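You operate a simulated robot arm through the tools that you are given. There is no shell and no other tool. Be economical: measure what you need, move in short steps, check, and stop when the job is done.

You are at the controls of a simulated two-armed robot. One attempt, no reset.

JOB
Fetch the small block from the top of the white-legged bench and set it on top of the pallet block there. Take the slot nut and put it on the blue cover. Open the bottom blue drawer, take the gauge block from the top of the short steel bench and put it in the bottom drawer of the grey chest, then shut the drawer. Open the generator drawer. Any order will do.
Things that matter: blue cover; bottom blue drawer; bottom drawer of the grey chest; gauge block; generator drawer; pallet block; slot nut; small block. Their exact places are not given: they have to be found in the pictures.

The check looks at the end state, three seconds after you hand in, the way a careful person would. Anything else that was tipped, shoved, dropped, spilled or broken makes it a failure. A push-on lid holds only when it is set on centred and level and pressed home; a screw cap is set on level and turned clockwise until tight.

ROBOT AND FRAMES
Two 7-joint arms with fingered hands on one trunk, on a base that drives. Base frame: it is fixed to the floor where the robot stands at the start and does not move with it; the origin is under the middle of the robot, x ahead of it, y to its left, z up. Readings come in m, rad, newtons and seconds.
The left shoulder is at the start at [0.02, 0.123, 1.087], the right one opposite. With the tool pointing down near the work surface each hand reaches from about 0.14 to 0.5 m from the robot's upright axis, wherever it stands, measured 20 degrees to its own side. Places, roughly: blue cover [-3.25, 3, 0.75]; bottom blue drawer [0.8, 0.1, 0.8]; bottom drawer of the grey chest [0.8, 0.1, 0.8]; gauge block [-2.75, 3.25, 0.75]; generator drawer [-2.9, 4.7, 0.8]; pallet block [0.5, 0, 0.75]; slot nut (3x3x3 cm) [-2.8, 2.8, 0.8]; small block (3x3x2 cm) [0.5, 0.1, 0.8]. Payload 2.4 kg a hand.
The TCP of each hand is the grasp point between the finger pads, 0.017 m short of the fingertips. In the tool frame z runs along the fingers and y along their closing line. The gripper opens to 0.088 m. The gripper's body begins 0.047 m behind the TCP. The gripper is a hand of 3 fingers: y runs from the thumb to the fingers, the wrist lies at [0, 0, -0.165] in the tool frame.
Orientation is that of the tool frame in the base frame, as a unit quaternion [x, y, z, w]. With the fingers straight down and closing along the base's y, the tool's x points along the base's -x, its y along +y and its z along -z.

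CONTROLS
- The arms move only by the tool drive_tool. It takes "left_rows", "right_rows" or both (then of equal length, played together; a hand with none holds still); each is a list of rows, each a list of 2 entries, a list of its own where there are three numbers: the shift along the tool's x, y, z in units of 300 mm (1.0 is 300 mm), then the turn, a rotation vector about the tool's x, y, z in units of 180 degrees (1.0 is 180 degrees). In form: [[[x, y, z], [wx, wy, wz]], ...]. A call has 1 to 12 rows; each row is the pose to reach, as a shift and turn from the pose commanded when the call began, along the tool's axes at that moment. A call with a number of a shift or a turn outside -1 to 1 is refused whole. Rows are played at 5 a second. More than 0.05 m and 0.15 rad between two rows, and nothing of the call is played. Where a pose cannot be reached the arm comes as near as it can. A force on the tool above 40 N (or 10 N above the force at the start of the call, whichever is more), or a blocked arm, ends the call early, and 0.2 s more pass. In this call time passes only in rows, and 0.2 s behind the last. The reply holds the time, the measured pose of the TCP, the force on the tool along the base axes, the opening and the grip force, in the units named above and with some noise, with the torque about the TCP (base axes, N m) and any sound that the robot's microphone picked up.
- Cameras (640 x 400 px; columns grow to the right, rows downward): "scene" is now at [0.0451, 0.0242, 1.5295]; the picture's right is [0.36, -0.93, 0.00], its down [-0.78, -0.30, -0.54] and it looks along [0.51, 0.20, -0.84] (base axes); focal length 283 px, centre (320, 200). "left" rides on the left gripper at [-0.052, 0.004, -0.066] in its tool frame; the picture's right is [-0.08, -1.00, 0.00], its down [0.78, -0.07, -0.62] and it looks along [0.62, -0.05, 0.78] (tool axes); focal length 243 px, centre (320, 200). "right" rides on the right gripper at [0.052, 0.004, -0.066] in its tool frame; the picture's right is [-0.09, 1.00, 0.00], its down [-0.78, -0.07, -0.62] and it looks along [-0.62, -0.05, 0.78] (tool axes); focal length 243 px, centre (320, 200).
- snapshot(camera): a new picture of that camera. It takes no simulated time.
- move_column(by): slides the trunk up (or, below 0, down) by that many m; the arms and the scene camera ride with it, the base frame stays. It gives what a move gives, with no picture.
- roll_base(legs): drives the robot by 1 to 6 legs, each [ahead, left, turn to the left] in m, m and rad, along the robot's own axes; the way and the turn of a leg run together, so that a leg with both is an arc; at most 1.5 m and 3.142 rad a leg. The arms and the cameras ride along, it lands a little off, and it stops where it bumps. It gives what a move gives.
- move_fingers(finger1, finger2, thumb_bend, hand): sets how far each is bent, from 0 (flat) to 1 (curled in); at 0.3 the hand is open as for a grip, at 0.7 the pads meet at the TCP. One left out holds its place. A second passes; each finger stops where it meets its share of the squeeze, and holds until it gets a number again. It is the only way to open and close the hand. It gives what a move gives, with no picture; readings hold the bend of each and the force on the fingers (four entries, about 0 where the hand has none), thumb and palm.
- turn_head(pan, tilt): turns the head with the scene camera to pan (to the left, within 2.094 rad either way) and tilt (down, from -0.506 to 1.204), counted from straight ahead of the robot. It gives what a move gives.
- pixel_to_xyz(camera, pixels): for up to 12 pixels [column, row] of the newest picture of that camera ("zoom" is the newest enlarged one), the place [x, y, z] in the base frame of the surface seen there, good to about 0.002 m. It takes no simulated time.
- close_up(camera, box): a new picture of the part [left, top, right, bottom] of that camera's present view, enlarged. It takes no simulated time.
- hand_in(): hands the job in; it is judged then, once.

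Go step by step. Measure first, check grasps and placings, and put right what went wrong. The budget is 110 turns and 88 pictures, counting those below and the enlarged ones. Unless the task says otherwise, let go and move clear before handing in.

The tools are called as a command line: name --argument value ..., lists and objects as JSON in quotes. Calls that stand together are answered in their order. drive_tool: Moves the arms, as the interface text tells. Its arguments: {"type":"object","properties":{"left_rows":{"type":"array"},"right_rows":{"type":"array"}},"required":[]} The other tools are called the same way: move_column (by) slides the trunk up or down; move_fingers (finger1, finger2, thumb_bend, hand) moves the fingers one by one; roll_base (legs) drives the base; turn_head (pan, tilt) turns the head that bears the scene camera; snapshot (camera) takes a picture; pixel_to_xyz (camera, pixels) gives the place of the surface under pixels of a picture; close_up (camera, box) takes an enlarged picture of a part of a camera's view; hand_in () hands the job in.

At the start:

```text
time_s: 0.0
left_tcp_pos: [0.3377, 0.1826, 1.0703]
left_orientation: [0.0, 1.0, 0.0, 0.001]
left_wrist_force: [0.6, -0.8, -0.4]
left_torque: [0.03, 0.03, 0.0]
left_finger_gap: 0.0878
left_gripper_force: 0.0
left_shape: jaw
left_bend: [0.3, 0.3, 0.3]
left_finger forces: [0.0, 0.0, 0.0, 0.0, 0.0, 0.1]
right_tcp_pos: [0.2704, -0.0549, 0.9902]
right_orientation: [-0.001, 1.0, 0.0, 0.0]
right_wrist_force: [-0.1, 0.0, -0.3]
right_torque: [0.0, 0.02, 0.02]
right_finger_gap: 0.0879
right_gripper_force: 0.0
right_shape: jaw
right_bend: [0.3, 0.3, 0.3]
right_finger forces: [0.1, 0.0, 0.1, 0.1, 0.0, 0.1]
trunk travel left (down, up): [-0.3, 0.53]
robot x, y, heading: [-0.0008, 0.0012, 0.001]
head pan, tilt: [0.37, 0.997]
```

scene: 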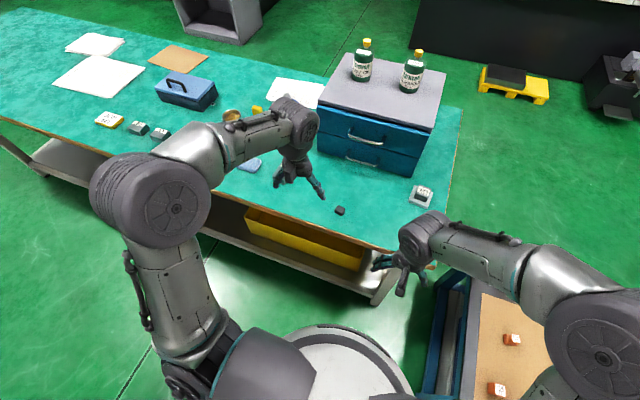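
right: 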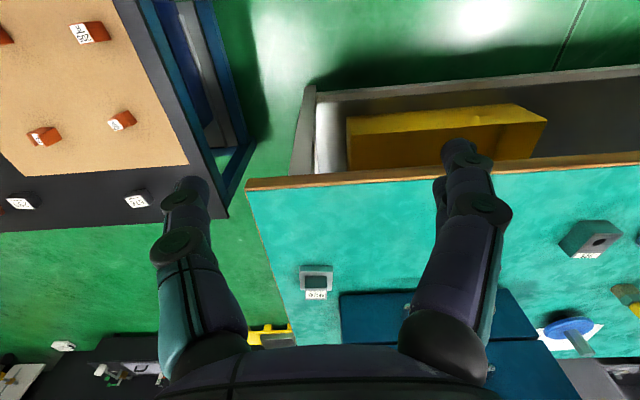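
left: 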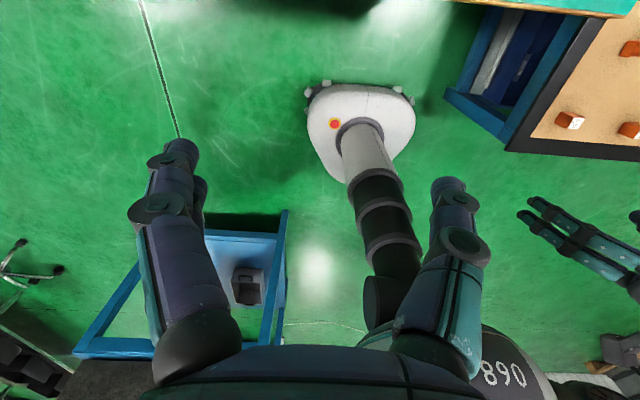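

The scene shows a teal bench with a grey-topped chest with blue drawers near (375,130), and small items around (340,210), (420,195) and (255,160). I'll enlarge those to identify the small block and the pallet block.

close_up --camera "scene" --box '[220, 40, 460, 240]'

close_up --camera "scene" --box '[40, 20, 300, 200]'

close_up --camera "right" --box '[240, 180, 640, 400]'

pixel_to_xyz --camera "scene" --pixels '[[340, 210], [345, 220], [420, 195], [365, 139], [360, 160], [178, 90], [138, 127], [160, 133], [108, 120], [250, 165], [300, 215], [455, 115]]'

```text
2.00 times, centred on (340, 140) of scene
```

zoom: 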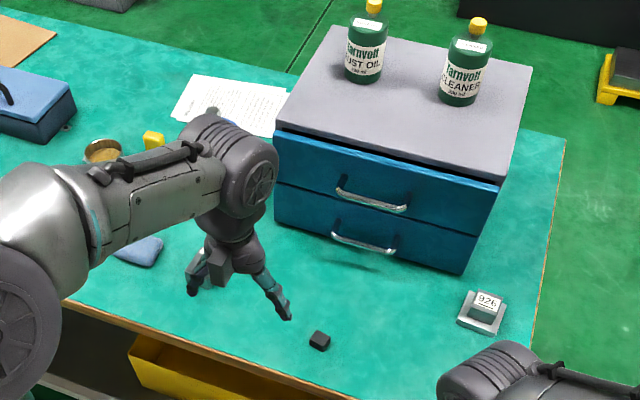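

```text
2.22 times, centred on (170, 110) of scene
```

zoom: 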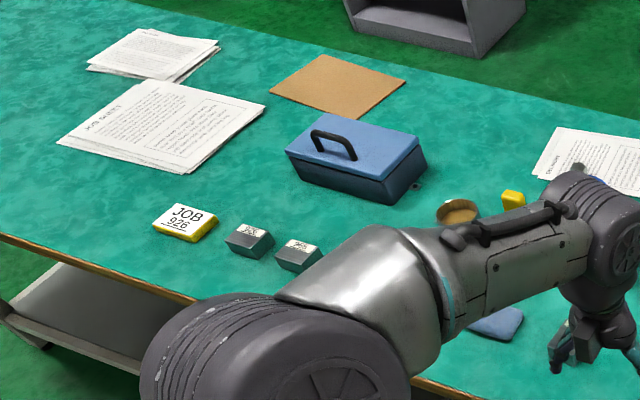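

```text
1.60 times, centred on (440, 290) of right
```

zoom: 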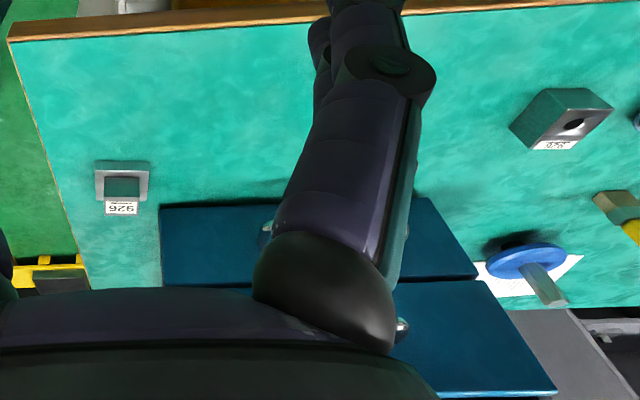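

```text
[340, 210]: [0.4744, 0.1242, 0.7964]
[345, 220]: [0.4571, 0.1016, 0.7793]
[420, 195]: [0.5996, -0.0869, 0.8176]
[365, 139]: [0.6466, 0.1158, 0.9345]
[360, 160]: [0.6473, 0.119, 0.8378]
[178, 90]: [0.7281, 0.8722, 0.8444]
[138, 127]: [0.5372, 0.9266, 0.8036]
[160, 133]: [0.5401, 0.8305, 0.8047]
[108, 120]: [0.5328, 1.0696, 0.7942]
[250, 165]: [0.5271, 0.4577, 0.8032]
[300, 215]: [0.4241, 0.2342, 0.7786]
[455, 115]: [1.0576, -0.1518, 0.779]
```

The dark small block sits at about (0.474,0.124) and a labelled "926" piece on a plate at (0.60,-0.087). I'll zoom in on these.

close_up --camera "scene" --box '[320, 170, 450, 251]'

close_up --camera "right" --box '[540, 200, 640, 360]'

pixel_to_xyz --camera "right" --pixels '[[316, 271], [316, 285], [590, 240], [600, 235], [572, 327], [625, 290], [490, 372], [412, 305], [302, 284], [318, 295], [450, 90]]'

```text
4.92 times, centred on (385, 210) of scene
```

zoom: 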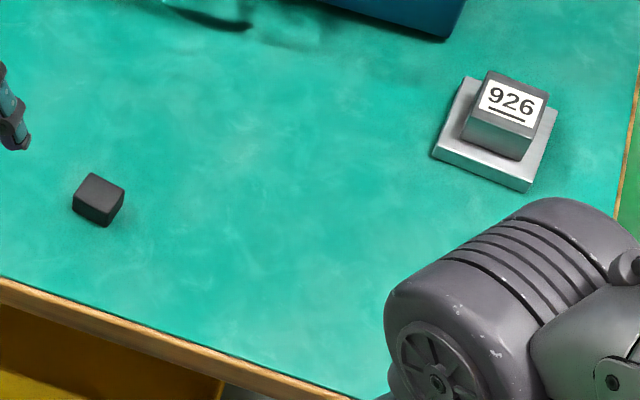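

```text
2.50 times, centred on (590, 280) of right
```

zoom: 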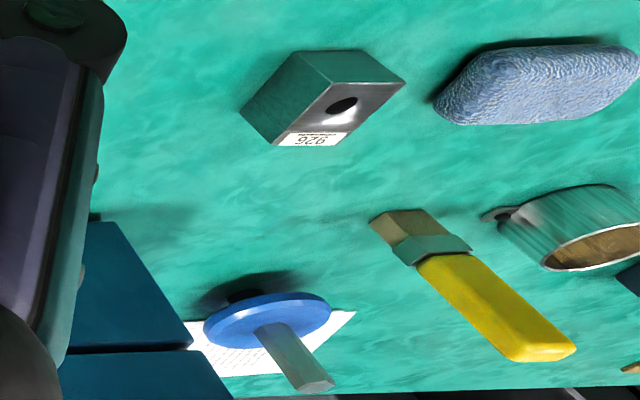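

```text
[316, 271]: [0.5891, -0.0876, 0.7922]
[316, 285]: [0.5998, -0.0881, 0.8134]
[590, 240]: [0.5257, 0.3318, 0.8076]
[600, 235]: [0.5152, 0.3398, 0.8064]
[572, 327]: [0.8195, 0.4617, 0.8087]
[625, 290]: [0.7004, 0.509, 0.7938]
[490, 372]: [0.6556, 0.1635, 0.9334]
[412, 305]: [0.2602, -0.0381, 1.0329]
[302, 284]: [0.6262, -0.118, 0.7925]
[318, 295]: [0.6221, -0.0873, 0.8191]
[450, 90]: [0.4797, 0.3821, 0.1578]
```

The 926 piece is a block with a stepped plate at about (0.605,-0.088), which fits "pallet block". Next I'll measure its outline, the chest handles and the bench edge.

pixel_to_xyz --camera "zoom" --pixels '[[300, 68]]'

close_up --camera "scene" --box '[300, 90, 460, 220]'

pixel_to_xyz --camera "scene" --pixels '[[330, 326], [345, 332], [300, 335], [372, 242], [300, 210], [395, 250], [318, 152], [412, 174], [323, 108], [430, 128], [340, 225], [270, 200]]'

```text
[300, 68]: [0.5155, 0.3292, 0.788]
```

```text
3.08 times, centred on (380, 155) of scene
```

zoom: 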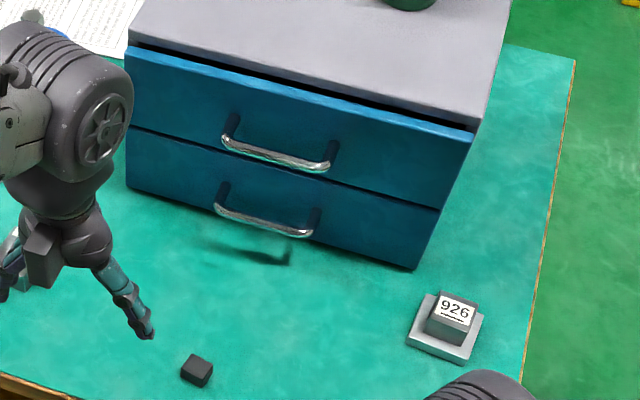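

```text
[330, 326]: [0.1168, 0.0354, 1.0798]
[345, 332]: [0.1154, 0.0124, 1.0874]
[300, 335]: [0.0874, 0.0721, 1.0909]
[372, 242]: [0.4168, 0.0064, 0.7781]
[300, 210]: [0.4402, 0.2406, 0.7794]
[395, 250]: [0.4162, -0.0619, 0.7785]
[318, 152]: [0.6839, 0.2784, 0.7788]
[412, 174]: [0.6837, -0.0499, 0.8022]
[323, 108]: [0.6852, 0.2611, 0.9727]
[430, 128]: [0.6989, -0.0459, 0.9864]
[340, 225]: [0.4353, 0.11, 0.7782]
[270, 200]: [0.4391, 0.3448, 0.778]
```

Next I'll measure from this enlarged picture: the bottom handle runs from (220,207) to (305,233), the small block is at (198,362), and the 926 top is at (455,308).

pixel_to_xyz --camera "zoom" --pixels '[[218, 207], [262, 224], [303, 233], [198, 360], [187, 368], [455, 305], [440, 295], [476, 303], [432, 318], [468, 327], [410, 335], [462, 357]]'

roll_base --legs '[[0.1, 0, 0]]'

```text
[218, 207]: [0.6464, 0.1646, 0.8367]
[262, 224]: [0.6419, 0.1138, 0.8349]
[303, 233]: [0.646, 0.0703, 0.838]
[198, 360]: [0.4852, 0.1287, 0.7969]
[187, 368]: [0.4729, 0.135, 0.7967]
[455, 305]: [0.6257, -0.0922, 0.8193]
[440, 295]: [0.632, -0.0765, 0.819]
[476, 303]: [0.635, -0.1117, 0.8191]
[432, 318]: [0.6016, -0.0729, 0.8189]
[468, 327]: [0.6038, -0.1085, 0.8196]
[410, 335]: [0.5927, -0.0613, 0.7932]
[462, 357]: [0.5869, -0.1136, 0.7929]
```

```text
time_s: 1.2
left_tcp_pos: [0.4414, 0.1823, 1.0691]
left_orientation: [0.001, 1.0, 0.001, -0.001]
left_wrist_force: [0.0, -0.6, -0.2]
left_torque: [0.02, 0.01, 0.0]
left_finger_gap: 0.088
left_gripper_force: 0.2
left_shape: jaw
left_bend: [0.3, 0.3, 0.3]
left_finger forces: [0.0, 0.0, 0.0, 0.0, 0.1, 0.1]
right_tcp_pos: [0.3721, -0.0542, 0.9898]
right_orientation: [-0.001, 1.0, 0.0, -0.002]
right_wrist_force: [1.2, 0.2, -0.1]
right_torque: [0.01, -0.01, 0.01]
right_finger_gap: 0.0878
right_gripper_force: 0.0
right_shape: jaw
right_bend: [0.3, 0.3, 0.3]
right_finger forces: [0.1, 0.1, 0.0, 0.1, 0.0, 0.0]
trunk travel left (down, up): [-0.3, 0.53]
robot x, y, heading: [0.1042, -0.0011, 0.005]
head pan, tilt: [0.37, 0.997]
```

The pallet block's top is centred near (0.618,-0.0925,0.819), and the small block is near (0.478,0.128,0.797). The left wrist camera sees my own base, so I'll use it to measure the base's footprint against the bench, and check the right hand's view.

snapshot --camera "left"

snapshot --camera "scene"

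pixel_to_xyz --camera "left" --pixels '[[360, 88], [312, 110], [412, 110], [335, 125], [360, 70]]'

```text
78 pictures are left
```

left: 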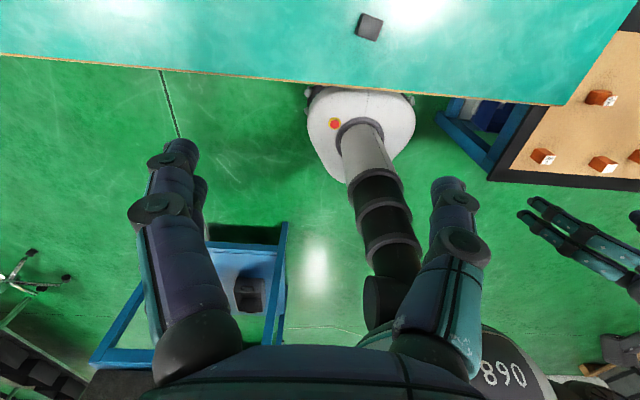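

```text
77 pictures are left
```

scene: 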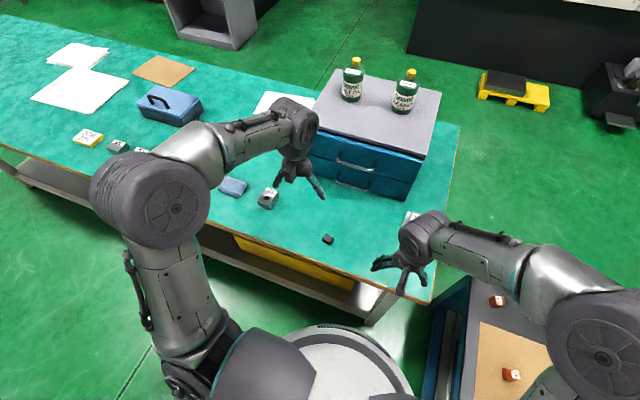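

```text
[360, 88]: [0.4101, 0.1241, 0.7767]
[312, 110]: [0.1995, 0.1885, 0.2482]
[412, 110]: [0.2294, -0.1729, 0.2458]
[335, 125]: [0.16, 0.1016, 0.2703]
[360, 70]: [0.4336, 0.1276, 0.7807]
```

pixel_to_xyz --camera "scene" --pixels '[[300, 290], [290, 280], [365, 318], [60, 190], [327, 234], [320, 234], [334, 240], [327, 240], [386, 300], [220, 245]]'

close_up --camera "scene" --box '[290, 215, 370, 265]'

```text
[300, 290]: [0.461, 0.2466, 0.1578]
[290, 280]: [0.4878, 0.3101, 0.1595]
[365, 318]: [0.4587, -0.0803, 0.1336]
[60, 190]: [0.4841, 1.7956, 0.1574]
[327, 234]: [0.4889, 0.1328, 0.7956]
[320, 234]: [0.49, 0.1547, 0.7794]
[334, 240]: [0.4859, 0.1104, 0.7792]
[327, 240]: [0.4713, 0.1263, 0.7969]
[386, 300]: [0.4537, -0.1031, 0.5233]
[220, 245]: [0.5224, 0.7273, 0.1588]
```

```text
8.00 times, centred on (330, 240) of scene
```

zoom: 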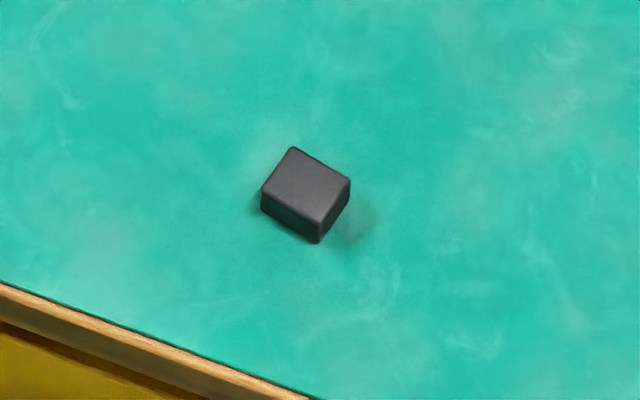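

The shelf front is at x≈0.455 and my base reaches to about x≈0.35, so another 5–6 cm forward is safe. I'll measure the block's top corners for its yaw and then move.

pixel_to_xyz --camera "zoom" --pixels '[[294, 152], [346, 181], [318, 218], [266, 190], [306, 185]]'

roll_base --legs '[[0.05, 0, 0]]'

```text
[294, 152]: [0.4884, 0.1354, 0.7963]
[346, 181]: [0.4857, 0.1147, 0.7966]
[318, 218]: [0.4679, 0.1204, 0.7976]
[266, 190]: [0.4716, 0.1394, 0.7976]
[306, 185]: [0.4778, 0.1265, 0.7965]
```

```text
time_s: 2.1
left_tcp_pos: [0.4917, 0.1824, 1.0694]
left_orientation: [0.0, 1.0, -0.001, -0.002]
left_wrist_force: [-0.1, -0.4, 0.4]
left_torque: [0.02, -0.02, -0.01]
left_finger_gap: 0.0878
left_gripper_force: 0.0
left_shape: jaw
left_bend: [0.3, 0.3, 0.3]
left_finger forces: [0.1, 0.0, 0.1, 0.0, 0.1, 0.0]
right_tcp_pos: [0.4249, -0.0534, 0.9901]
right_orientation: [0.0, 1.0, 0.0, 0.0]
right_wrist_force: [0.4, -0.1, 0.7]
right_torque: [0.02, -0.02, -0.01]
right_finger_gap: 0.0876
right_gripper_force: 0.0
right_shape: jaw
right_bend: [0.3, 0.3, 0.3]
right_finger forces: [0.0, 0.1, 0.0, 0.1, 0.0, 0.0]
trunk travel left (down, up): [-0.3, 0.53]
robot x, y, heading: [0.1519, 0.002, -0.002]
head pan, tilt: [0.37, 0.997]
```

The small block's centre is (0.478,0.127) with yaw about −9°. I'll move the left hand aside while the right hand comes over the block.

drive_tool --left_rows '[[[0, 0.16, 0], [0, 0, 0]], [[0, 0.32, 0], [0, 0, 0]], [[0, 0.48, 0], [0, 0, 0]], [[0, 0.64, 0], [0, 0, 0]], [[0, 0.8, 0], [0, 0, 0]], [[0, 0.8, 0], [0, 0, 0]], [[0, 0.8, 0], [0, 0, 0]]]' --right_rows '[[[0, 0, 0], [0, 0, 0]], [[0, 0, 0], [0, 0, 0]], [[-0.035, 0.12, 0.06], [0, 0, 0.01]], [[-0.07, 0.24, 0.12], [0, 0, 0.02]], [[-0.106, 0.36, 0.18], [0, 0, 0.03]], [[-0.142, 0.48, 0.24], [0, 0, 0.04]], [[-0.177, 0.6, 0.3], [0, 0, 0.05]]]'

snapshot --camera "right"

snapshot --camera "scene"

```text
time_s: 3.7
left_tcp_pos: [0.4908, 0.4197, 1.0719]
left_orientation: [0.0, 1.0, 0.0, 0.0]
left_wrist_force: [-0.5, 0.2, 0.6]
left_torque: [-0.01, 0.0, -0.02]
left_finger_gap: 0.0878
left_gripper_force: 0.1
left_shape: jaw
left_bend: [0.3, 0.3, 0.3]
left_finger forces: [0.0, 0.1, 0.0, 0.1, 0.0, 0.0]
right_tcp_pos: [0.4759, 0.1236, 0.9014]
right_orientation: [0.079, 0.997, 0.0, -0.001]
right_wrist_force: [0.1, 0.8, 0.6]
right_torque: [-0.01, -0.01, -0.01]
right_finger_gap: 0.0878
right_gripper_force: 0.1
right_shape: jaw
right_bend: [0.3, 0.3, 0.3]
right_finger forces: [0.0, 0.0, 0.0, 0.0, 0.0, 0.0]
trunk travel left (down, up): [-0.3, 0.53]
robot x, y, heading: [0.1543, -0.0006, -0.002]
head pan, tilt: [0.37, 0.997]
```

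```text
75 pictures are left
```

right: 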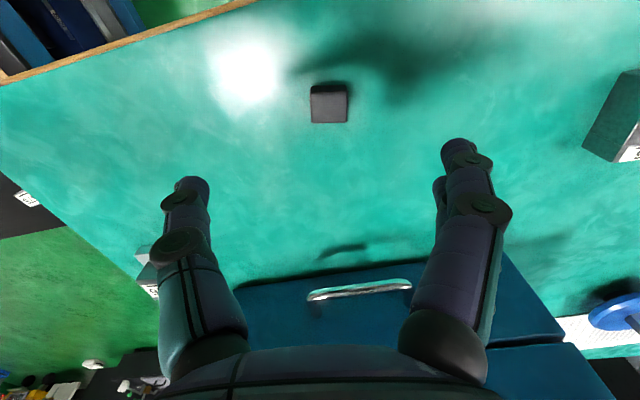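

```text
74 pictures are left
```

scene: 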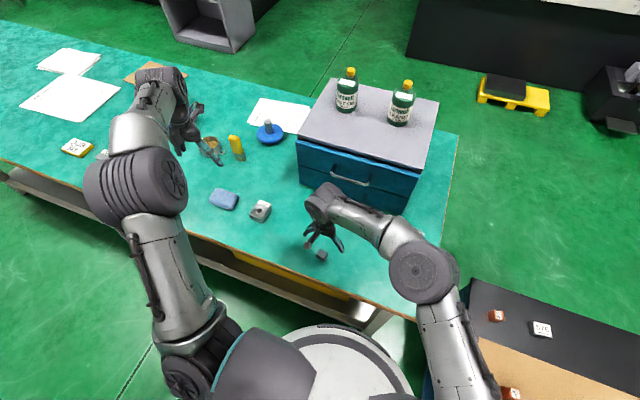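

The block at (328,104) is square to the fingers, with about 4 mm of +y correction needed. I'll descend in steps to z≈0.80.

drive_tool --right_rows '[[[0, 0.01, 0.1], [0, 0, 0]], [[0, 0.013, 0.2], [0, 0, 0]], [[0, 0.013, 0.28], [0, 0, 0]], [[0, 0.013, 0.33], [0, 0, 0]]]'

snapshot --camera "right"

```text
time_s: 4.7
left_tcp_pos: [0.4911, 0.4193, 1.0714]
left_orientation: [0.001, 1.0, 0.0, 0.0]
left_wrist_force: [-0.1, 0.3, 0.1]
left_torque: [-0.01, -0.01, -0.01]
left_finger_gap: 0.088
left_gripper_force: 0.1
left_shape: jaw
left_bend: [0.3, 0.3, 0.3]
left_finger forces: [0.0, 0.0, 0.0, 0.0, 0.1, 0.0]
right_tcp_pos: [0.4758, 0.1257, 0.8083]
right_orientation: [0.078, 0.997, 0.001, -0.001]
right_wrist_force: [-0.8, 1.2, -0.9]
right_torque: [0.02, 0.0, 0.01]
right_finger_gap: 0.0881
right_gripper_force: 0.2
right_shape: jaw
right_bend: [0.3, 0.3, 0.3]
right_finger forces: [0.0, 0.0, 0.0, 0.1, 0.0, 0.0]
right hand out of reach, approached as far as the arm can: row 4
trunk travel left (down, up): [-0.3, 0.53]
robot x, y, heading: [0.1578, 0.0056, 0.002]
head pan, tilt: [0.37, 0.997]
```

```text
73 pictures are left
```

right: 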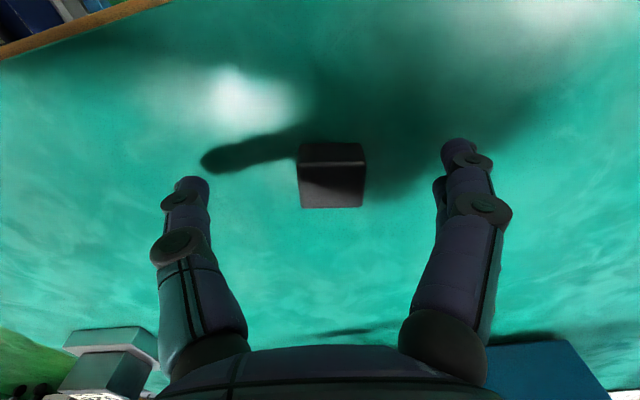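

The arm hit its reach limit at z=0.808, so I'll lower the trunk by 9 mm and nudge 4 mm in y (block centre at column 332).

move_column --by -0.009

drive_tool --right_rows '[[[0, 0.012, 0], [0, 0, 0]]]'

move_fingers --hand "right" --finger1 0.75 --finger2 0.75 --thumb_bend 0.75

snapshot --camera "right"

```text
time_s: 5.3
left_tcp_pos: [0.4904, 0.4203, 1.0628]
left_orientation: [0.0, 1.0, 0.0, 0.0]
left_wrist_force: [0.5, 0.2, -0.8]
left_torque: [-0.03, 0.0, 0.01]
left_finger_gap: 0.088
left_gripper_force: 0.0
left_shape: jaw
left_bend: [0.3, 0.3, 0.3]
left_finger forces: [0.1, 0.0, 0.1, 0.1, 0.0, 0.0]
right_tcp_pos: [0.4769, 0.1253, 0.7986]
right_orientation: [0.079, 0.997, 0.0, 0.0]
right_wrist_force: [0.6, 0.6, 0.5]
right_torque: [-0.01, -0.04, 0.02]
right_finger_gap: 0.0878
right_gripper_force: 0.0
right_shape: jaw
right_bend: [0.3, 0.3, 0.3]
right_finger forces: [0.0, 0.0, 0.0, 0.0, 0.0, 0.0]
trunk travel left (down, up): [-0.291, 0.539]
robot x, y, heading: [0.1544, 0.0015, 0.001]
head pan, tilt: [0.37, 0.997]
```

```text
time_s: 5.7
left_tcp_pos: [0.4902, 0.4188, 1.0631]
left_orientation: [0.0, 1.0, 0.0, 0.0]
left_wrist_force: [-0.4, 0.1, -0.3]
left_torque: [0.0, 0.03, -0.01]
left_finger_gap: 0.0878
left_gripper_force: 0.0
left_shape: jaw
left_bend: [0.3, 0.3, 0.3]
left_finger forces: [0.0, 0.1, 0.0, 0.1, 0.0, 0.0]
right_tcp_pos: [0.4763, 0.1241, 0.7985]
right_orientation: [0.078, 0.997, 0.0, -0.001]
right_wrist_force: [0.3, -0.2, 0.6]
right_torque: [-0.01, 0.0, 0.0]
right_finger_gap: 0.0879
right_gripper_force: 0.0
right_shape: jaw
right_bend: [0.3, 0.3, 0.3]
right_finger forces: [0.0, 0.0, 0.0, 0.0, 0.0, 0.0]
right hand out of reach, approached as far as the arm can: row 1
trunk travel left (down, up): [-0.291, 0.539]
robot x, y, heading: [0.1524, -0.0024, 0.004]
head pan, tilt: [0.37, 0.997]
```

```text
time_s: 6.7
left_tcp_pos: [0.4901, 0.4186, 1.0636]
left_orientation: [0.0, 1.0, 0.0, 0.0]
left_wrist_force: [0.0, 0.6, 0.3]
left_torque: [0.04, -0.04, 0.01]
left_finger_gap: 0.0878
left_gripper_force: 0.1
left_shape: jaw
left_bend: [0.3, 0.3, 0.3]
left_finger forces: [0.0, 0.0, 0.0, 0.0, 0.0, 0.1]
right_tcp_pos: [0.4753, 0.1255, 0.7992]
right_orientation: [0.078, 0.997, 0.0, 0.001]
right_wrist_force: [-2.3, 3.0, 17.5]
right_torque: [-0.01, 0.03, -0.01]
right_finger_gap: 0.0155
right_gripper_force: 20.3
right_shape: fingers
right_bend: [0.69, 0.68, 0.68]
right_finger forces: [7.9, 10.5, 0.1, 0.1, 20.9, 0.1]
trunk travel left (down, up): [-0.291, 0.539]
robot x, y, heading: [0.1545, 0.0016, 0.002]
head pan, tilt: [0.37, 0.997]
```

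```text
72 pictures are left
```

right: 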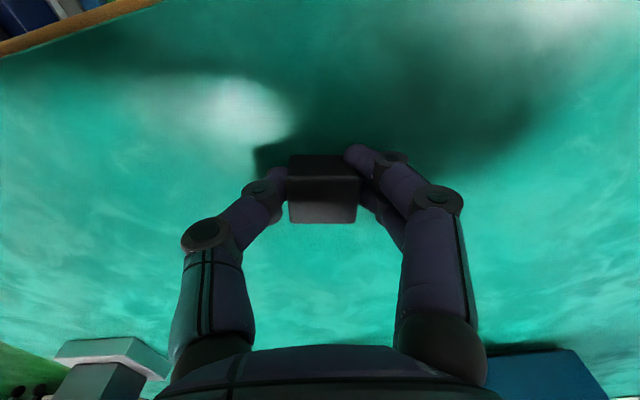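

The block is gripped (gap 15.5 mm, 20 N). I'll lift it and carry it to above the pallet block.

drive_tool --right_rows '[[[0, 0, -0.15], [0, 0, 0]], [[0, 0, -0.3], [0, 0, 0]], [[-0.097, -0.107, -0.3], [0, 0, 0]], [[-0.194, -0.215, -0.3], [0, 0, 0]], [[-0.291, -0.322, -0.3], [0, 0, 0]], [[-0.388, -0.43, -0.3], [0, 0, 0]], [[-0.485, -0.537, -0.3], [0, 0, 0]], [[-0.582, -0.644, -0.3], [0, 0, 0]]]'

snapshot --camera "right"

snapshot --camera "scene"

```text
time_s: 8.5
left_tcp_pos: [0.4902, 0.4192, 1.062]
left_orientation: [0.0, 1.0, -0.001, 0.0]
left_wrist_force: [-0.4, -0.5, -0.4]
left_torque: [-0.02, -0.01, -0.01]
left_finger_gap: 0.0877
left_gripper_force: 0.1
left_shape: jaw
left_bend: [0.3, 0.3, 0.3]
left_finger forces: [0.0, 0.1, 0.0, 0.0, 0.0, 0.0]
right_tcp_pos: [0.6195, -0.0937, 0.889]
right_orientation: [0.078, 0.997, 0.0, 0.001]
right_wrist_force: [-0.3, -0.3, 0.4]
right_torque: [0.01, 0.0, -0.01]
right_finger_gap: 0.0125
right_gripper_force: 11.3
right_shape: fingers
right_bend: [0.71, 0.69, 0.66]
right_finger forces: [5.1, 6.9, 0.0, 0.0, 10.4, 0.0]
trunk travel left (down, up): [-0.291, 0.539]
robot x, y, heading: [0.1514, 0.0009, -0.005]
head pan, tilt: [0.37, 0.997]
```

```text
71 pictures are left
```

right: 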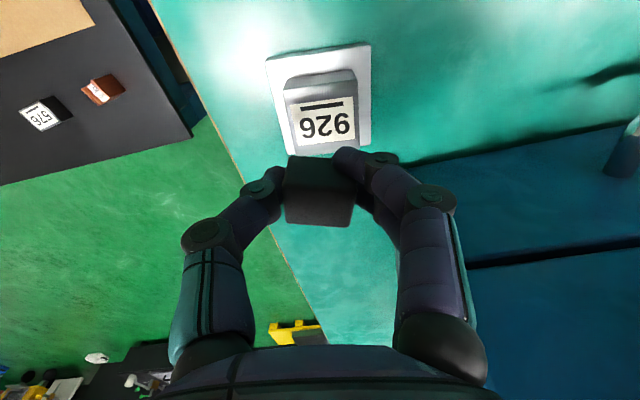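

```text
70 pictures are left
```

scene: 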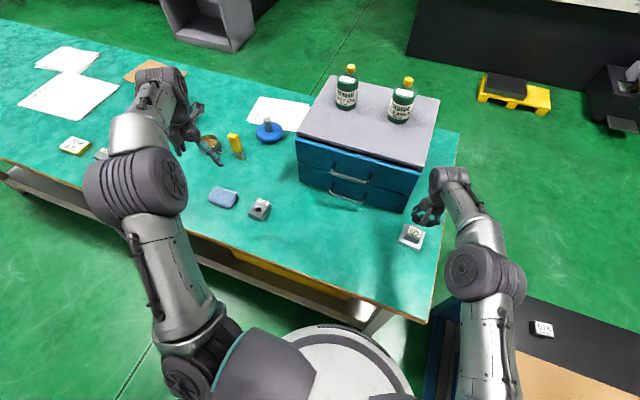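

The block is held above the pallet block. I'll verify the pallet block's top centre from this picture.

pixel_to_xyz --camera "right" --pixels '[[287, 90], [353, 82], [300, 150], [358, 140], [321, 118], [290, 105], [350, 95]]'

close_up --camera "right" --box '[240, 30, 400, 240]'

```text
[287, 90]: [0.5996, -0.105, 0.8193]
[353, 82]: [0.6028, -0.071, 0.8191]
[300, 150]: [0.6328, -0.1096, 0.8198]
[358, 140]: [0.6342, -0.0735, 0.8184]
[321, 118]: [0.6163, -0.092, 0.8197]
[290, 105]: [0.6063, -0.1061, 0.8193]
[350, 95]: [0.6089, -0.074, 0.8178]
```

```text
1.90 times, centred on (320, 135) of right
```

zoom: 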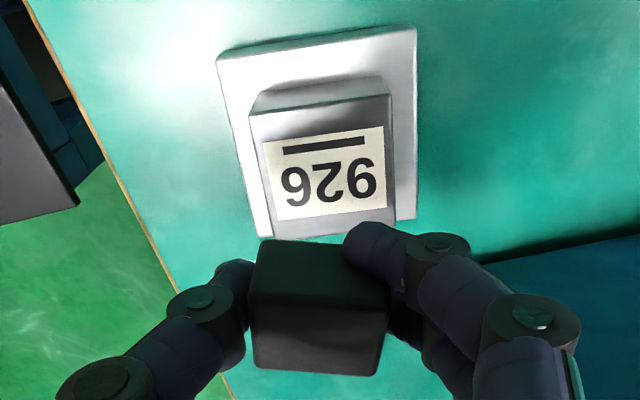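

The pallet block's top centre is (0.617,-0.091). I'll shift about 2.5 mm, square the yaw and lower gently.

drive_tool --right_rows '[[[0.008, 0.007, 0.05], [0, 0, -0.025]], [[0.008, 0.007, 0.11], [0, 0, -0.025]], [[0.008, 0.007, 0.14], [0, 0, -0.025]], [[0.008, 0.007, 0.155], [0, 0, -0.025]], [[0.008, 0.007, 0.163], [0, 0, -0.025]]]'

close_up --camera "right" --box '[200, 100, 440, 250]'

close_up --camera "scene" --box '[370, 180, 470, 260]'

```text
time_s: 9.7
left_tcp_pos: [0.4912, 0.4198, 1.0622]
left_orientation: [-0.001, 1.0, 0.0, 0.0]
left_wrist_force: [-0.6, -0.4, 0.3]
left_torque: [0.03, -0.04, 0.0]
left_finger_gap: 0.0877
left_gripper_force: 0.0
left_shape: jaw
left_bend: [0.3, 0.3, 0.3]
left_finger forces: [0.1, 0.0, 0.0, 0.1, 0.1, 0.0]
right_tcp_pos: [0.6169, -0.0912, 0.8405]
right_orientation: [0.039, 0.999, 0.0, 0.001]
right_wrist_force: [-1.0, 0.3, 1.7]
right_torque: [-0.02, -0.01, -0.01]
right_finger_gap: 0.012
right_gripper_force: 11.5
right_shape: fingers
right_bend: [0.71, 0.7, 0.66]
right_finger forces: [5.9, 7.4, 0.0, 0.0, 10.4, 0.1]
trunk travel left (down, up): [-0.291, 0.539]
robot x, y, heading: [0.1543, -0.0005, 0.001]
head pan, tilt: [0.37, 0.997]
```

```text
2.67 times, centred on (320, 175) of right
```

zoom: 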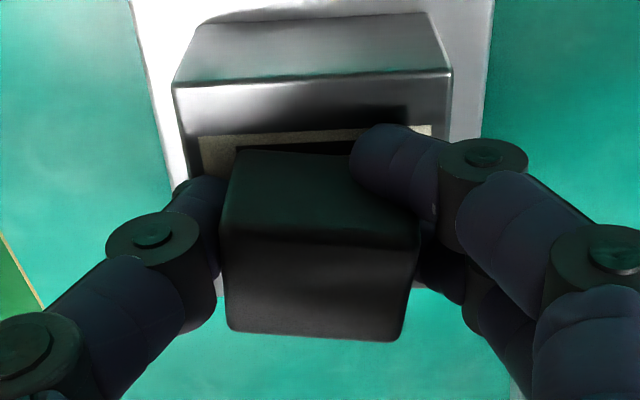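

```text
5.00 times, centred on (420, 220) of scene
```

zoom: 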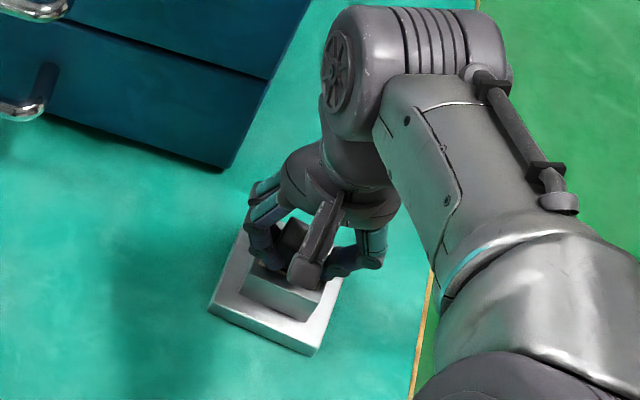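

The block is centred over the label (columns 222–415 vs 190–445) and only lightly touching. I'll press 1.5 mm more and then release.

drive_tool --right_rows '[[[0, 0, 0.005], [0, 0, 0]]]'

move_fingers --hand "right" --finger1 0.6 --finger2 0.6 --thumb_bend 0.55

move_fingers --hand "right" --finger1 0.4 --finger2 0.4 --thumb_bend 0.4

drive_tool --right_rows '[[[0, 0, -0.1], [0, 0, 0]], [[0, 0, -0.25], [0, 0, 0]], [[0.1, 0, -0.35], [0, 0, 0]], [[0.2, 0, -0.4], [0, 0, 0]]]'

snapshot --camera "right"

```text
time_s: 10.1
left_tcp_pos: [0.4901, 0.4205, 1.064]
left_orientation: [0.0, 1.0, 0.0, -0.001]
left_wrist_force: [0.3, -0.2, -0.2]
left_torque: [0.01, -0.01, 0.03]
left_finger_gap: 0.0875
left_gripper_force: 0.1
left_shape: jaw
left_bend: [0.3, 0.3, 0.3]
left_finger forces: [0.0, 0.0, 0.0, 0.0, 0.0, 0.0]
right_tcp_pos: [0.6173, -0.0906, 0.8395]
right_orientation: [0.039, 0.999, 0.0, 0.002]
right_wrist_force: [0.8, -1.5, 12.0]
right_torque: [-0.22, -0.01, 0.01]
right_finger_gap: 0.0119
right_gripper_force: 17.2
right_shape: fingers
right_bend: [0.71, 0.7, 0.67]
right_finger forces: [6.3, 7.5, 0.0, 0.1, 20.8, 0.0]
trunk travel left (down, up): [-0.291, 0.539]
robot x, y, heading: [0.1491, -0.0007, -0.005]
head pan, tilt: [0.37, 0.997]
```

```text
time_s: 11.1
left_tcp_pos: [0.4888, 0.4196, 1.0625]
left_orientation: [0.0, 1.0, 0.0, 0.001]
left_wrist_force: [-0.4, -0.4, -0.4]
left_torque: [-0.01, 0.05, 0.05]
left_finger_gap: 0.0878
left_gripper_force: 0.0
left_shape: jaw
left_bend: [0.3, 0.3, 0.3]
left_finger forces: [0.0, 0.1, 0.0, 0.0, 0.0, 0.0]
right_tcp_pos: [0.6163, -0.0905, 0.8407]
right_orientation: [0.039, 0.999, 0.0, 0.002]
right_wrist_force: [7.2, 0.6, 33.7]
right_torque: [-0.28, -0.13, 0.05]
right_finger_gap: 0.016
right_gripper_force: 18.6
right_shape: fingers
right_bend: [0.63, 0.63, 0.61]
right_finger forces: [3.8, 9.8, 0.0, 0.1, 24.5, 0.0]
trunk travel left (down, up): [-0.291, 0.539]
robot x, y, heading: [0.1534, -0.0021, -0.002]
head pan, tilt: [0.37, 0.997]
```

```text
time_s: 12.1
left_tcp_pos: [0.4895, 0.4209, 1.0627]
left_orientation: [0.0, 1.0, -0.001, 0.001]
left_wrist_force: [-0.4, -0.5, 0.1]
left_torque: [-0.03, -0.01, 0.01]
left_finger_gap: 0.088
left_gripper_force: 0.0
left_shape: jaw
left_bend: [0.3, 0.3, 0.3]
left_finger forces: [0.1, 0.1, 0.0, 0.0, 0.1, 0.0]
right_tcp_pos: [0.6157, -0.0901, 0.8387]
right_orientation: [0.039, 0.999, -0.001, 0.003]
right_wrist_force: [4.9, 6.7, 34.0]
right_torque: [-0.57, -0.04, 0.13]
right_finger_gap: 0.0435
right_gripper_force: 16.7
right_shape: fingers
right_bend: [0.4, 0.4, 0.54]
right_finger forces: [0.1, 0.1, 0.1, 0.0, 33.7, 0.1]
trunk travel left (down, up): [-0.291, 0.539]
robot x, y, heading: [0.1543, -0.0018, -0.002]
head pan, tilt: [0.37, 0.997]
```

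```text
time_s: 13.1
left_tcp_pos: [0.4909, 0.4189, 1.0623]
left_orientation: [0.0, 1.0, 0.0, 0.0]
left_wrist_force: [-0.4, 0.4, -0.8]
left_torque: [0.02, 0.02, 0.03]
left_finger_gap: 0.088
left_gripper_force: 0.1
left_shape: jaw
left_bend: [0.3, 0.3, 0.3]
left_finger forces: [0.1, 0.0, 0.1, 0.0, 0.1, 0.1]
right_tcp_pos: [0.5568, -0.0888, 0.9593]
right_orientation: [0.039, 0.999, 0.0, 0.0]
right_wrist_force: [-0.2, 0.7, 0.8]
right_torque: [0.01, 0.0, 0.01]
right_finger_gap: 0.0621
right_gripper_force: 0.1
right_shape: fingers
right_bend: [0.4, 0.4, 0.4]
right_finger forces: [0.1, 0.1, 0.1, 0.1, 0.0, 0.0]
trunk travel left (down, up): [-0.291, 0.539]
robot x, y, heading: [0.1533, -0.0012, -0.001]
head pan, tilt: [0.37, 0.997]
```

```text
66 pictures are left
```

right: 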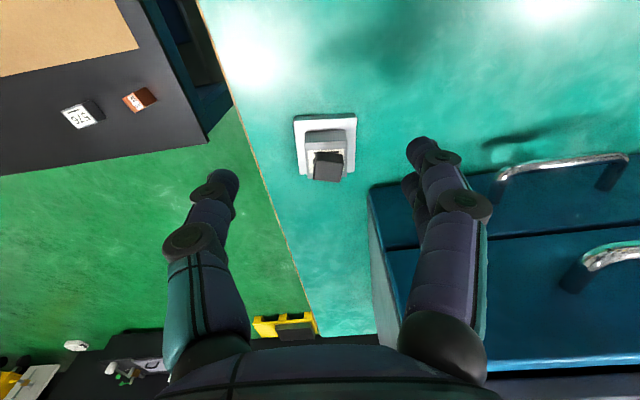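

The fingers lengthened as they opened and leaned on the piece, so I'll check how the block sits.

close_up --camera "right" --box '[270, 95, 390, 200]'

close_up --camera "scene" --box '[370, 180, 470, 260]'

```text
3.81 times, centred on (330, 148) of right
```

zoom: 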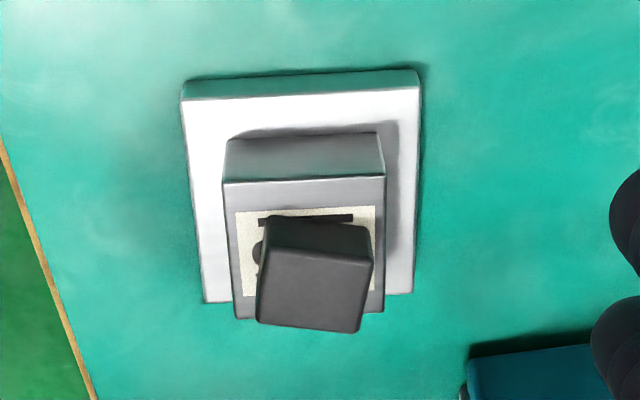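

```text
5.00 times, centred on (420, 220) of scene
```

zoom: 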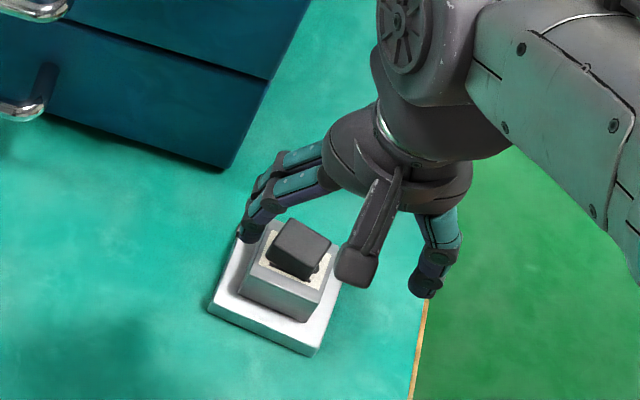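

pixel_to_xyz --camera "zoom" --pixels '[[285, 226], [328, 245], [313, 268], [274, 250], [300, 250], [262, 270], [305, 285]]'

```text
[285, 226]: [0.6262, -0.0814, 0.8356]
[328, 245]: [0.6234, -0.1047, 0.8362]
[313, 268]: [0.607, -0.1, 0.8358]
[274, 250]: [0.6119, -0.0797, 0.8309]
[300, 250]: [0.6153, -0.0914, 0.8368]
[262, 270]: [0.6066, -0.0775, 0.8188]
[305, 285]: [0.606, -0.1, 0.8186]
```

The small block sits flat and centred on the pallet block (top at z 0.836 all over). Next is the bottom drawer: its handle bar is at (0.644,0.07–0.165,0.837), so I'll bring the left hand in tilted 40° below horizontal, closing around the bar, and move the right hand aside.

drive_tool --left_rows '[[[-0.022, -0.075, 0.045], [-0.018, -0.018, 0.0388]], [[-0.043, -0.15, 0.09], [-0.0362, -0.0362, 0.0775]], [[-0.065, -0.225, 0.134], [-0.0543, -0.0543, 0.1163]], [[-0.087, -0.3, 0.179], [-0.0723, -0.0723, 0.155]], [[-0.108, -0.375, 0.224], [-0.0904, -0.0904, 0.1938]], [[-0.13, -0.45, 0.269], [-0.1085, -0.1085, 0.2325]], [[-0.152, -0.525, 0.313], [-0.1266, -0.1266, 0.2713]], [[-0.173, -0.6, 0.358], [-0.1447, -0.1447, 0.31]], [[-0.195, -0.675, 0.403], [-0.1628, -0.1628, 0.3488]], [[-0.217, -0.75, 0.448], [-0.1808, -0.1808, 0.3875]], [[-0.238, -0.825, 0.492], [-0.1989, -0.1989, 0.4263]], [[-0.26, -0.9, 0.537], [-0.217, -0.217, 0.465]]]' --right_rows '[[[0.05, -0.1, -0.02], [0, 0, 0]], [[0.1, -0.2, -0.04], [0, 0, 0]], [[0.15, -0.3, -0.06], [0, 0, 0]], [[0.2, -0.4, -0.08], [0, 0, 0]], [[0.25, -0.5, -0.1], [0, 0, 0]], [[0.3, -0.6, -0.1], [0, 0, 0]], [[0.3, -0.6, -0.1], [0, 0, 0]], [[0.3, -0.6, -0.1], [0, 0, 0]], [[0.3, -0.6, -0.1], [0, 0, 0]], [[0.3, -0.6, -0.1], [0, 0, 0]], [[0.3, -0.6, -0.1], [0, 0, 0]], [[0.3, -0.6, -0.1], [0, 0, 0]]]'

snapshot --camera "scene"

snapshot --camera "left"

```text
time_s: 15.7
left_tcp_pos: [0.5697, 0.1483, 0.9005]
left_orientation: [0.641, 0.64, 0.3, 0.299]
left_wrist_force: [0.7, 0.3, -0.2]
left_torque: [0.01, 0.01, -0.01]
left_finger_gap: 0.088
left_gripper_force: 0.1
left_shape: jaw
left_bend: [0.3, 0.3, 0.3]
left_finger forces: [0.1, 0.0, 0.0, 0.1, 0.1, 0.0]
right_tcp_pos: [0.4536, -0.2581, 0.9906]
right_orientation: [0.039, 0.999, 0.0, 0.0]
right_wrist_force: [0.6, 0.5, -1.2]
right_torque: [-0.01, 0.0, 0.0]
right_finger_gap: 0.0621
right_gripper_force: 0.1
right_shape: fingers
right_bend: [0.4, 0.4, 0.4]
right_finger forces: [0.0, 0.0, 0.1, 0.0, 0.0, 0.1]
trunk travel left (down, up): [-0.291, 0.539]
robot x, y, heading: [0.152, -0.0004, -0.001]
head pan, tilt: [0.37, 0.997]
```

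```text
63 pictures are left
```

scene: 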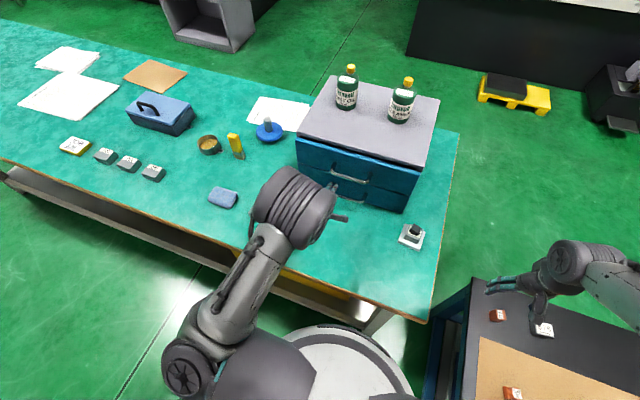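

```text
62 pictures are left
```

left: 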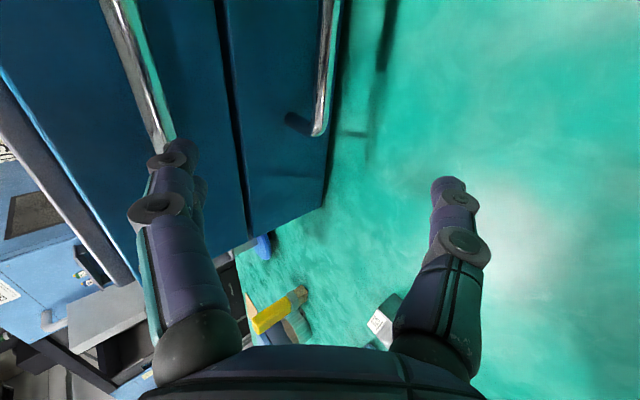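

The left hand is in the tilted pose, with the lower bar running from (333,5) to (318,130) between thumb and fingers. I'll measure bar points and narrow the finger opening so the fingers fit between bar and drawer front.

pixel_to_xyz --camera "left" --pixels '[[328, 40], [322, 90], [318, 125], [332, 10], [300, 60], [145, 90], [130, 50], [290, 160], [200, 60], [355, 120]]'

move_fingers --hand "left" --finger1 0.5 --finger2 0.5 --thumb_bend 0.42

drive_tool --left_rows '[[[-0.05, 0, 0.03], [0, 0, 0]], [[-0.1, 0, 0.08], [0, 0, 0]], [[-0.1, 0, 0.16], [0, 0, 0]]]'

snapshot --camera "left"

```text
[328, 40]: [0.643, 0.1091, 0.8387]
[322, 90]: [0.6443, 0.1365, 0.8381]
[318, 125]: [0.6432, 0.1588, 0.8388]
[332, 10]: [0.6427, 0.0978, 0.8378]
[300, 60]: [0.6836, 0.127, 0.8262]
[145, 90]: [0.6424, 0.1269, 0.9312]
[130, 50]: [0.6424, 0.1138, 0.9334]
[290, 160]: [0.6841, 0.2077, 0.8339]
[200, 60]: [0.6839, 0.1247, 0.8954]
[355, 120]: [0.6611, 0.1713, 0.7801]
```

```text
time_s: 16.7
left_tcp_pos: [0.5696, 0.1479, 0.9006]
left_orientation: [0.64, 0.641, 0.299, 0.299]
left_wrist_force: [-1.0, -0.2, 0.1]
left_torque: [0.03, 0.01, -0.05]
left_finger_gap: 0.0496
left_gripper_force: 0.1
left_shape: fingers
left_bend: [0.5, 0.5, 0.42]
left_finger forces: [0.0, 0.1, 0.0, 0.0, 0.1, 0.0]
right_tcp_pos: [0.453, -0.2585, 0.9899]
right_orientation: [0.039, 0.999, 0.0, 0.0]
right_wrist_force: [-0.4, 0.3, -0.4]
right_torque: [-0.03, -0.01, -0.01]
right_finger_gap: 0.0624
right_gripper_force: 0.0
right_shape: fingers
right_bend: [0.4, 0.4, 0.4]
right_finger forces: [0.0, 0.0, 0.0, 0.0, 0.0, 0.1]
trunk travel left (down, up): [-0.291, 0.539]
robot x, y, heading: [0.152, 0.0014, 0.005]
head pan, tilt: [0.37, 0.997]
```

```text
time_s: 17.5
left_tcp_pos: [0.6049, 0.1184, 0.8705]
left_orientation: [0.641, 0.641, 0.299, 0.299]
left_wrist_force: [0.1, 0.0, -0.5]
left_torque: [0.02, 0.0, 0.0]
left_finger_gap: 0.0497
left_gripper_force: 0.0
left_shape: fingers
left_bend: [0.5, 0.5, 0.42]
left_finger forces: [0.0, 0.0, 0.0, 0.1, 0.1, 0.0]
right_tcp_pos: [0.4533, -0.2586, 0.9888]
right_orientation: [0.039, 0.999, 0.0, 0.001]
right_wrist_force: [1.0, -0.4, 0.0]
right_torque: [0.02, -0.01, 0.02]
right_finger_gap: 0.0621
right_gripper_force: 0.0
right_shape: fingers
right_bend: [0.4, 0.4, 0.4]
right_finger forces: [0.0, 0.1, 0.0, 0.0, 0.0, 0.0]
trunk travel left (down, up): [-0.291, 0.539]
robot x, y, heading: [0.1536, 0.0005, -0.005]
head pan, tilt: [0.37, 0.997]
```

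```text
61 pictures are left
```

left: 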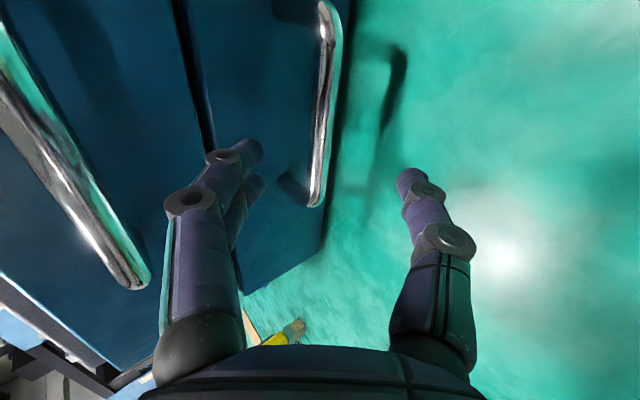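

The bar lies between fingers and thumb. I'll advance 5 cm along the tool axis and then close.

drive_tool --left_rows '[[[0, 0, 0.06], [0, 0, 0]], [[0, 0, 0.11], [0, 0, 0]], [[0, 0, 0.15], [0, 0, 0]], [[0, 0, 0.17], [0, 0, 0]]]'

move_fingers --hand "left" --finger1 0.8 --finger2 0.8 --thumb_bend 0.75

snapshot --camera "left"

```text
time_s: 18.5
left_tcp_pos: [0.6445, 0.1189, 0.838]
left_orientation: [0.641, 0.641, 0.299, 0.299]
left_wrist_force: [-0.6, -0.3, 0.4]
left_torque: [-0.01, 0.01, 0.01]
left_finger_gap: 0.0498
left_gripper_force: 0.0
left_shape: fingers
left_bend: [0.5, 0.5, 0.42]
left_finger forces: [0.0, 0.0, 0.0, 0.0, 0.1, 0.1]
right_tcp_pos: [0.4533, -0.2585, 0.9898]
right_orientation: [0.039, 0.999, 0.0, 0.0]
right_wrist_force: [-0.4, -0.4, 0.6]
right_torque: [0.01, 0.0, -0.01]
right_finger_gap: 0.062
right_gripper_force: 0.0
right_shape: fingers
right_bend: [0.4, 0.4, 0.4]
right_finger forces: [0.0, 0.1, 0.0, 0.1, 0.0, 0.0]
trunk travel left (down, up): [-0.291, 0.539]
robot x, y, heading: [0.1535, 0.0003, -0.001]
head pan, tilt: [0.37, 0.997]
```

```text
time_s: 19.5
left_tcp_pos: [0.6452, 0.1194, 0.8374]
left_orientation: [0.641, 0.641, 0.299, 0.299]
left_wrist_force: [-0.8, 0.7, -4.4]
left_torque: [0.01, 0.0, 0.0]
left_finger_gap: 0.0001
left_gripper_force: 6.6
left_shape: fingers
left_bend: [0.78, 0.78, 0.69]
left_finger forces: [2.6, 2.5, 0.0, 0.0, 7.7, 0.0]
right_tcp_pos: [0.4544, -0.2583, 0.9897]
right_orientation: [0.039, 0.999, 0.0, 0.0]
right_wrist_force: [-0.9, -0.1, 0.7]
right_torque: [-0.01, 0.03, -0.03]
right_finger_gap: 0.0623
right_gripper_force: 0.1
right_shape: fingers
right_bend: [0.4, 0.4, 0.4]
right_finger forces: [0.0, 0.0, 0.0, 0.0, 0.0, 0.0]
trunk travel left (down, up): [-0.291, 0.539]
robot x, y, heading: [0.1552, 0.0033, -0.0]
head pan, tilt: [0.37, 0.997]
```

```text
60 pictures are left
```

left: 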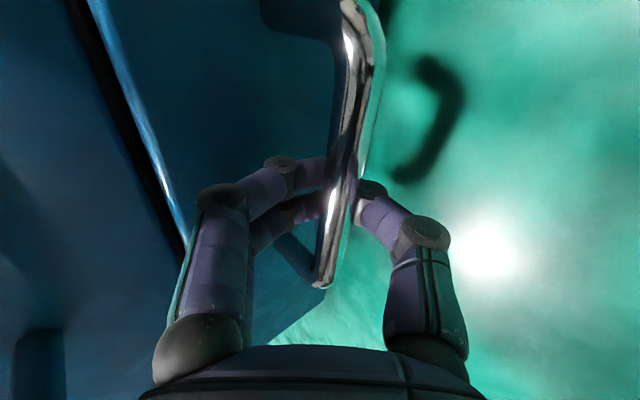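

The bar is gripped between fingers and thumb. I'll pull straight back along −x by about 16 cm.

drive_tool --left_rows '[[[0, -0.043, -0.051], [0, 0, 0]], [[0, -0.1, -0.119], [0, 0, 0]], [[0, -0.157, -0.187], [0, 0, 0]], [[0, -0.214, -0.255], [0, 0, 0]], [[0, -0.271, -0.323], [0, 0, 0]], [[0, -0.343, -0.409], [0, 0, 0]]]'

snapshot --camera "scene"

```text
time_s: 20.9
left_tcp_pos: [0.4842, 0.12, 0.8366]
left_orientation: [0.641, 0.641, 0.299, 0.299]
left_wrist_force: [0.1, 0.6, -4.4]
left_torque: [0.01, -0.04, 0.05]
left_finger_gap: 0.0
left_gripper_force: 5.6
left_shape: fingers
left_bend: [0.78, 0.78, 0.71]
left_finger forces: [2.5, 2.5, 0.1, 0.0, 6.7, 0.0]
right_tcp_pos: [0.4526, -0.2571, 0.9908]
right_orientation: [0.038, 0.999, 0.0, 0.0]
right_wrist_force: [0.1, 0.2, -0.1]
right_torque: [0.01, 0.0, 0.0]
right_finger_gap: 0.0623
right_gripper_force: 0.1
right_shape: fingers
right_bend: [0.4, 0.4, 0.4]
right_finger forces: [0.0, 0.0, 0.0, 0.1, 0.1, 0.0]
trunk travel left (down, up): [-0.291, 0.539]
robot x, y, heading: [0.1515, -0.0027, 0.004]
head pan, tilt: [0.37, 0.997]
```

```text
59 pictures are left
```

scene: 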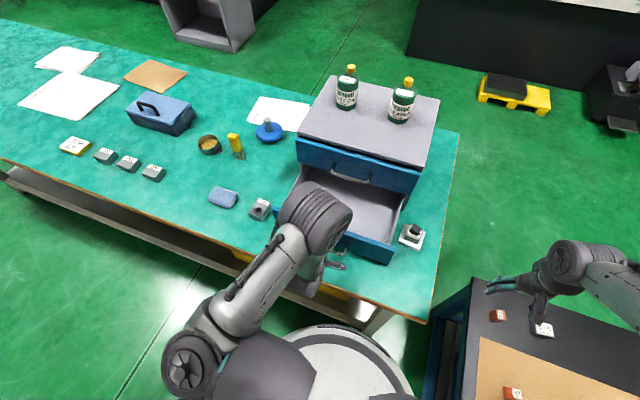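

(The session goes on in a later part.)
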